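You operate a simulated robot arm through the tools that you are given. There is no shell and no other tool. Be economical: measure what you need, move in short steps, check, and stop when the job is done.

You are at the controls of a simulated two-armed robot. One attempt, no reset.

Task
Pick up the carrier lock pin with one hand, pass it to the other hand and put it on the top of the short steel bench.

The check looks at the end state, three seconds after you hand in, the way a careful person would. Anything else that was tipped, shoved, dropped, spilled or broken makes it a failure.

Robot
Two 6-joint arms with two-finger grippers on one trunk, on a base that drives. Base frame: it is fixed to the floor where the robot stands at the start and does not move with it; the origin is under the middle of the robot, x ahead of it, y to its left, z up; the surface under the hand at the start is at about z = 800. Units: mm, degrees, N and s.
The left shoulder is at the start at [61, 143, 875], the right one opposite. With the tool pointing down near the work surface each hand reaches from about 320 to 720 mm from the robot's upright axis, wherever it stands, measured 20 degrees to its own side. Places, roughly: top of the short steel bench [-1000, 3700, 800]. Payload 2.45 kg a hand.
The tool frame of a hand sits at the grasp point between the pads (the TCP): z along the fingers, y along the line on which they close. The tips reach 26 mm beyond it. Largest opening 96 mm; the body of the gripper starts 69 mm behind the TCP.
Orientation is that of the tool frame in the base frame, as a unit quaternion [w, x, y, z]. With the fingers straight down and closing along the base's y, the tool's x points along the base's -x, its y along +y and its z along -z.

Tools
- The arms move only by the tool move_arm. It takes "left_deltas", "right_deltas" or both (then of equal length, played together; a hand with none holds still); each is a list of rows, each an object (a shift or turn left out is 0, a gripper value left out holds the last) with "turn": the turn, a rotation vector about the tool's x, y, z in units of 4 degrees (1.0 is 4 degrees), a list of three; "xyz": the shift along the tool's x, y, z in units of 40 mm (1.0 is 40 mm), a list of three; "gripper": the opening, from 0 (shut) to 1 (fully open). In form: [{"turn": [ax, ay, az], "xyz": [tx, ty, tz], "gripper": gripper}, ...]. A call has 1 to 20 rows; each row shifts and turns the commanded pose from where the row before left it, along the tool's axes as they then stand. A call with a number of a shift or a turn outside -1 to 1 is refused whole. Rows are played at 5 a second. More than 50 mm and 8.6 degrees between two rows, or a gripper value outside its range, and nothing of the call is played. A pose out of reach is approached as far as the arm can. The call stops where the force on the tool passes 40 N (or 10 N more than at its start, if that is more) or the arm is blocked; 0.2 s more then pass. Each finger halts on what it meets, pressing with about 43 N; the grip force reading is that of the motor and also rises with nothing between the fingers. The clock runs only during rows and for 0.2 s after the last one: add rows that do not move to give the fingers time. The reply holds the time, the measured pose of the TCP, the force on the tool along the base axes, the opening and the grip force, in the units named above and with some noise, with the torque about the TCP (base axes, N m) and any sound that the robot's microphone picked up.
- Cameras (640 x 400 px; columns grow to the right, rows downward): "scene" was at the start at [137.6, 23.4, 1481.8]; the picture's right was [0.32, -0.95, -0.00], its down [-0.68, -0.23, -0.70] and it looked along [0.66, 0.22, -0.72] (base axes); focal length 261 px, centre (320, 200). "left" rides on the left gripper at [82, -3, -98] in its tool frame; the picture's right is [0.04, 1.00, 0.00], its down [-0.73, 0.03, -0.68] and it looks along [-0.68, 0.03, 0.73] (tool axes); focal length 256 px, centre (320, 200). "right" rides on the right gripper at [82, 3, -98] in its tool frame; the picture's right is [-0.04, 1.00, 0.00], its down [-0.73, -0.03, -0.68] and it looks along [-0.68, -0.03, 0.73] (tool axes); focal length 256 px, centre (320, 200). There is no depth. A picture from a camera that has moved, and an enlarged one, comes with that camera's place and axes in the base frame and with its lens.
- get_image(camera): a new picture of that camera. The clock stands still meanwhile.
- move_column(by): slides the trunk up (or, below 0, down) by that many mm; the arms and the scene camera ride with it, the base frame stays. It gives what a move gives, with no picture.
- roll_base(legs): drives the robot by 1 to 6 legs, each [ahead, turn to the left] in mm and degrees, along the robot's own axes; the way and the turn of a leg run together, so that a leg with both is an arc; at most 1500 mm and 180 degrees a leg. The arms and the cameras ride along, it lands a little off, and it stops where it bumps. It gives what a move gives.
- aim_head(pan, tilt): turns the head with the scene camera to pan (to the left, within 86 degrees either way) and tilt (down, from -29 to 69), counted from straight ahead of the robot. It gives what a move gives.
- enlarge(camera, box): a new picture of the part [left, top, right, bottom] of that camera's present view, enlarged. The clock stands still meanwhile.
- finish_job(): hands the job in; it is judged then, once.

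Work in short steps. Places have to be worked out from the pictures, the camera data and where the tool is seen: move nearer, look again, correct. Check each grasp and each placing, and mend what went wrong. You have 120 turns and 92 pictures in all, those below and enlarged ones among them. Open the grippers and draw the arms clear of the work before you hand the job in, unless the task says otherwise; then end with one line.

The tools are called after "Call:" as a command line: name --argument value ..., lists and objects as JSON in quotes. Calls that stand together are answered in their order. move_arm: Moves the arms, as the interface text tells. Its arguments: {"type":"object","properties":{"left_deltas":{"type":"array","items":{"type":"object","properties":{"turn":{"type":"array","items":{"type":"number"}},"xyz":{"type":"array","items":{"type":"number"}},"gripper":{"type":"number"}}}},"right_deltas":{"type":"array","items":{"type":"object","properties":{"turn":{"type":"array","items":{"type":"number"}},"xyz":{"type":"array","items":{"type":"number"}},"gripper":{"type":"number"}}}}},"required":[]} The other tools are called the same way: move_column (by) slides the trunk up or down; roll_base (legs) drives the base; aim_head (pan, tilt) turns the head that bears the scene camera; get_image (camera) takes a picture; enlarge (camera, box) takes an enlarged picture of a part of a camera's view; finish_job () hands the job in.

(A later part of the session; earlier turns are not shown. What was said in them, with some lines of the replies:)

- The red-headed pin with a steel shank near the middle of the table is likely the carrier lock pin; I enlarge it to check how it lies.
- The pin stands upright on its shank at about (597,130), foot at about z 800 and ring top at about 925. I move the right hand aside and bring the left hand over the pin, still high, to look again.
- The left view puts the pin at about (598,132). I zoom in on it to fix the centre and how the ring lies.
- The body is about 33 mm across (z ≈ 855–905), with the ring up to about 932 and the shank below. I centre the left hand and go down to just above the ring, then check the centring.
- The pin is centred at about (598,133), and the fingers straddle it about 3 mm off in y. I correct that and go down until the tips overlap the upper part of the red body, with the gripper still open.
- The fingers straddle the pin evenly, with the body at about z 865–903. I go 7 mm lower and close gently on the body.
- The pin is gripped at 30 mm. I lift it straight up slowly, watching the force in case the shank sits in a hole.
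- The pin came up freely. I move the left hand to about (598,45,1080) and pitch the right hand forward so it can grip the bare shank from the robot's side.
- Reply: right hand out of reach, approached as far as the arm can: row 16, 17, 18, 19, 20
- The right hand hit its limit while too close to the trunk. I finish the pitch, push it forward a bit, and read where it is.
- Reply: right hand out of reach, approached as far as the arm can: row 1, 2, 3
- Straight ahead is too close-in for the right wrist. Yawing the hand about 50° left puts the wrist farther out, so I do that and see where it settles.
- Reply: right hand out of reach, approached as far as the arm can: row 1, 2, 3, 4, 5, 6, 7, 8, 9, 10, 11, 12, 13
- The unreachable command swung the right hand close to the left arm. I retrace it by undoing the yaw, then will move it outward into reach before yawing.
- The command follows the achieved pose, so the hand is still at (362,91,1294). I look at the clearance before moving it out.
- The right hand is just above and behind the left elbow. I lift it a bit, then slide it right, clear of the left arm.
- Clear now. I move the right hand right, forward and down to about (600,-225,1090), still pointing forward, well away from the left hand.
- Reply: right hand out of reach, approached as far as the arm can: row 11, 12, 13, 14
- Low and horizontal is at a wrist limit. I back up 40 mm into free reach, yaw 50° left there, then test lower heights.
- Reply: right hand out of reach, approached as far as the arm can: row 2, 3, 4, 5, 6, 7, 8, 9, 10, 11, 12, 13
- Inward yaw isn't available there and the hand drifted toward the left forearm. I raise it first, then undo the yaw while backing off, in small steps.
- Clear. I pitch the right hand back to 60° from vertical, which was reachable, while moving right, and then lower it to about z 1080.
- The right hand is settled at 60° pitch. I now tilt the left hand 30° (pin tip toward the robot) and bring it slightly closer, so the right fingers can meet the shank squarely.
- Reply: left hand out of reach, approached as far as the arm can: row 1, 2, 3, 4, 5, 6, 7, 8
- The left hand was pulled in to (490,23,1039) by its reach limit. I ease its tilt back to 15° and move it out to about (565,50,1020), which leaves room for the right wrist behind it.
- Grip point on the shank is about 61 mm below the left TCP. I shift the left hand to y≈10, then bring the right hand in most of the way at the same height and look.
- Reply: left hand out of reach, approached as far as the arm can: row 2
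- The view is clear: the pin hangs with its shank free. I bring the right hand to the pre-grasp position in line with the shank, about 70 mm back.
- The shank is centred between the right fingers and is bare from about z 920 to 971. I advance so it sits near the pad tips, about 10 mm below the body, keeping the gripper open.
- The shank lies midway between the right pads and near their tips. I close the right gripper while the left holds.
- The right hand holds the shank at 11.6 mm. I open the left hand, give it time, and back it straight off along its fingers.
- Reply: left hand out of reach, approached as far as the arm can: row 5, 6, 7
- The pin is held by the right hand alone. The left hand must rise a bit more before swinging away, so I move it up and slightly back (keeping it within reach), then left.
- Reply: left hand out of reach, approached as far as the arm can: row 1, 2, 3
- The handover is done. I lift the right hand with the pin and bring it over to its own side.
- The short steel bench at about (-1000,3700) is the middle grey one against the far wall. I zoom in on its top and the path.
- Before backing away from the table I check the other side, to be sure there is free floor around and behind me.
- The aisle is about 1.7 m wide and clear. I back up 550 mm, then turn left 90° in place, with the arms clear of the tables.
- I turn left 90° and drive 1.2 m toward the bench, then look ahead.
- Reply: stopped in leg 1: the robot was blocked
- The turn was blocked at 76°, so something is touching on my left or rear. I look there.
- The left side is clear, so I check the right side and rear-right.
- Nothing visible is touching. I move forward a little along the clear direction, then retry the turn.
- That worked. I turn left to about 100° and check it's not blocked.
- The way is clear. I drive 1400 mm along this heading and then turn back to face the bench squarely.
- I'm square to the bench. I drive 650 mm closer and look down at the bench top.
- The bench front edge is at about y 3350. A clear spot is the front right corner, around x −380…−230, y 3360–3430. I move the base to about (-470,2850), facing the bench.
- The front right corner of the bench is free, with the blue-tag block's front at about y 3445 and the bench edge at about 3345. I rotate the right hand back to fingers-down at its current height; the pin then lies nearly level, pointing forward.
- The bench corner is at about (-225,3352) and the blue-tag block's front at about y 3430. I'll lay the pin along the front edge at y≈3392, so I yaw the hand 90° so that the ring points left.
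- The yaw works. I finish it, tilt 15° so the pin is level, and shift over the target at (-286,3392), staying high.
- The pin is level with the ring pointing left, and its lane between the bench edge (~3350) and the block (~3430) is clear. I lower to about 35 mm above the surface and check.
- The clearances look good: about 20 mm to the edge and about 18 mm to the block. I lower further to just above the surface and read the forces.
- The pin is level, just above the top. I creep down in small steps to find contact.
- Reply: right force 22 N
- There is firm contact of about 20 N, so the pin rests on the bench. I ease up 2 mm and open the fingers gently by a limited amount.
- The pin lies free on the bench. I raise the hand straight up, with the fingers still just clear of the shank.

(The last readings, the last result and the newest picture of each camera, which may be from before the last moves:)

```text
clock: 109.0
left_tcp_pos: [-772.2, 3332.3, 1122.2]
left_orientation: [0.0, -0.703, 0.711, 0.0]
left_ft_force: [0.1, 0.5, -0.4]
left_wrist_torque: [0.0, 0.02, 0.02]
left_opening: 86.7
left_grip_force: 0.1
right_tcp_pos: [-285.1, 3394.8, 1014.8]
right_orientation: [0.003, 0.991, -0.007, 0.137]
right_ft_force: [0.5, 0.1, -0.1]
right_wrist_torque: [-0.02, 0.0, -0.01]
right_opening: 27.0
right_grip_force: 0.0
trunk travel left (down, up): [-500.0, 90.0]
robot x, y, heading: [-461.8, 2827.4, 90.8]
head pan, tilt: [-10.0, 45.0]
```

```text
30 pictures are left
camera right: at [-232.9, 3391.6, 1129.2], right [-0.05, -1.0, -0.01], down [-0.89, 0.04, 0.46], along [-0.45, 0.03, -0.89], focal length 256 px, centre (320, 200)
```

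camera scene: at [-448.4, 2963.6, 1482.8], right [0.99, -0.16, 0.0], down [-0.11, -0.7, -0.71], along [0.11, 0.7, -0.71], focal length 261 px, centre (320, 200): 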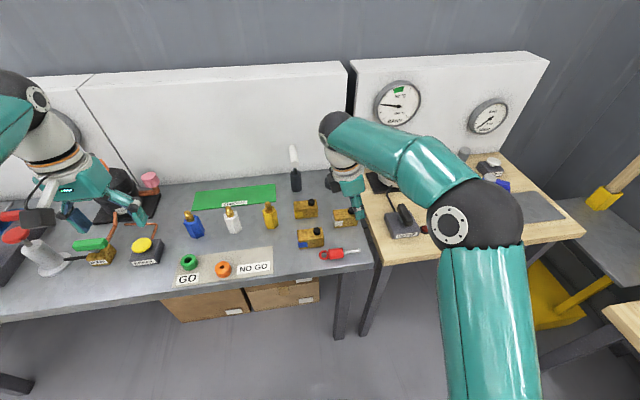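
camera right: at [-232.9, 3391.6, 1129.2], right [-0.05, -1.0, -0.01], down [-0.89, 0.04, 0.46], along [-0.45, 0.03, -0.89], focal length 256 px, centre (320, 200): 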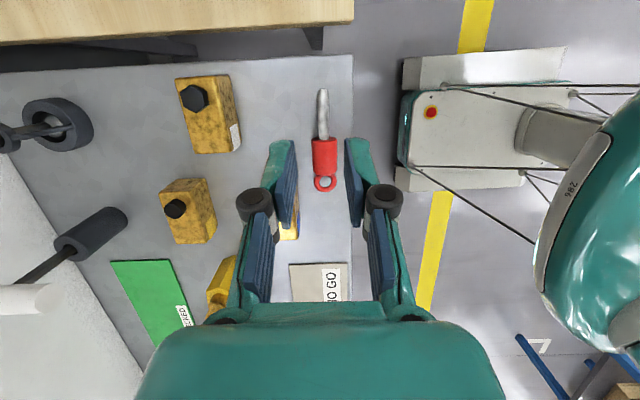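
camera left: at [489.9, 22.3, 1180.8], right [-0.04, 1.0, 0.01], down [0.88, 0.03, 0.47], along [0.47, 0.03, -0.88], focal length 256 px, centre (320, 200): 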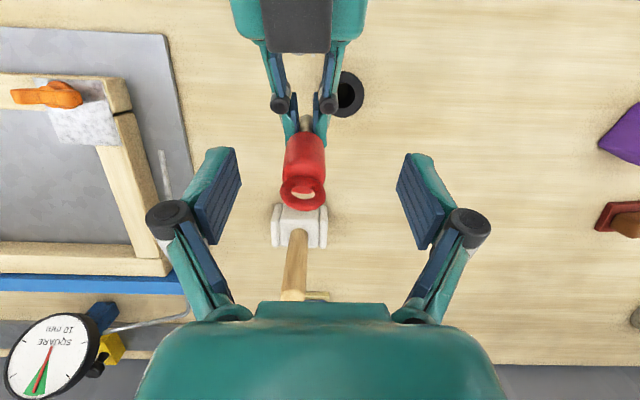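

The pin lies stably on the bench top and the neighbouring items are untouched. I raise the hand a bit more, open it fully, and back the base away so both arms are clear.

Call:
move_arm --right_deltas '[{"xyz": [0.24, 0, -0.86], "gripper": 0.5}, {"xyz": [0.24, 0, -0.86], "gripper": 0.8}, {"gripper": 1}, {}]'

Call:
roll_base --legs '[[-350, 0]]'

Call:
get_image --camera "scene"

```text
clock: 110.0
left_tcp_pos: [-772.6, 3330.1, 1122.3]
left_orientation: [0.0, -0.704, 0.71, 0.0]
left_ft_force: [-0.1, -0.5, -0.4]
left_wrist_torque: [0.01, 0.01, 0.01]
left_opening: 86.3
left_grip_force: 0.1
right_tcp_pos: [-284.7, 3395.8, 1085.3]
right_orientation: [0.002, 0.991, -0.006, 0.137]
right_ft_force: [-0.3, 0.3, 0.5]
right_wrist_torque: [0.02, 0.0, 0.02]
right_opening: 95.8
right_grip_force: 0.1
trunk travel left (down, up): [-500.0, 90.0]
robot x, y, heading: [-462.8, 2822.2, 91.0]
head pan, tilt: [-10.0, 45.0]
```

```text
clock: 112.3
left_tcp_pos: [-770.5, 2974.5, 1123.1]
left_orientation: [0.001, -0.705, 0.709, 0.001]
left_ft_force: [-0.2, 0.2, -0.1]
left_wrist_torque: [0.06, 0.02, -0.01]
left_opening: 86.4
left_grip_force: 0.1
right_tcp_pos: [-284.0, 3043.0, 1084.5]
right_orientation: [0.001, 0.991, -0.004, 0.136]
right_ft_force: [0.0, 0.4, 0.2]
right_wrist_torque: [0.03, -0.02, 0.0]
right_opening: 96.1
right_grip_force: 0.0
trunk travel left (down, up): [-500.0, 90.0]
robot x, y, heading: [-455.0, 2469.9, 91.2]
head pan, tilt: [-10.0, 45.0]
```

```text
29 pictures are left
camera scene: at [-443.9, 2608.5, 1483.0], right [0.99, -0.15, 0.0], down [-0.11, -0.7, -0.71], along [0.11, 0.7, -0.71], focal length 261 px, centre (320, 200)
```

scene: 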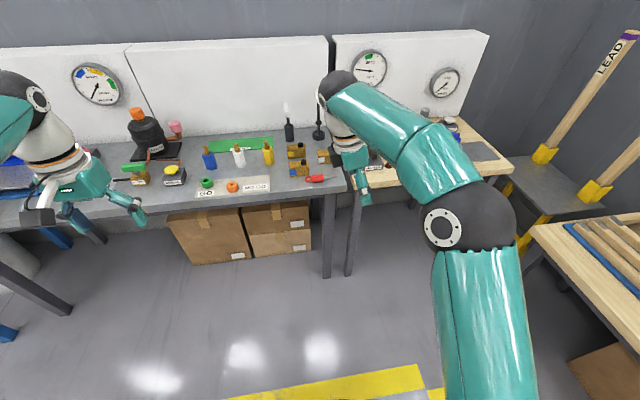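

The pin is lying on the short steel bench, and both hands are open and clear of it. I hand the job in.

Call:
finish_job

```text
The job is handed in.
```

I picked the carrier lock pin up with the left hand, passed it to the right and laid it on the short steel bench; nothing looked disturbed, but an early left turn was briefly blocked and I never found what I touched.
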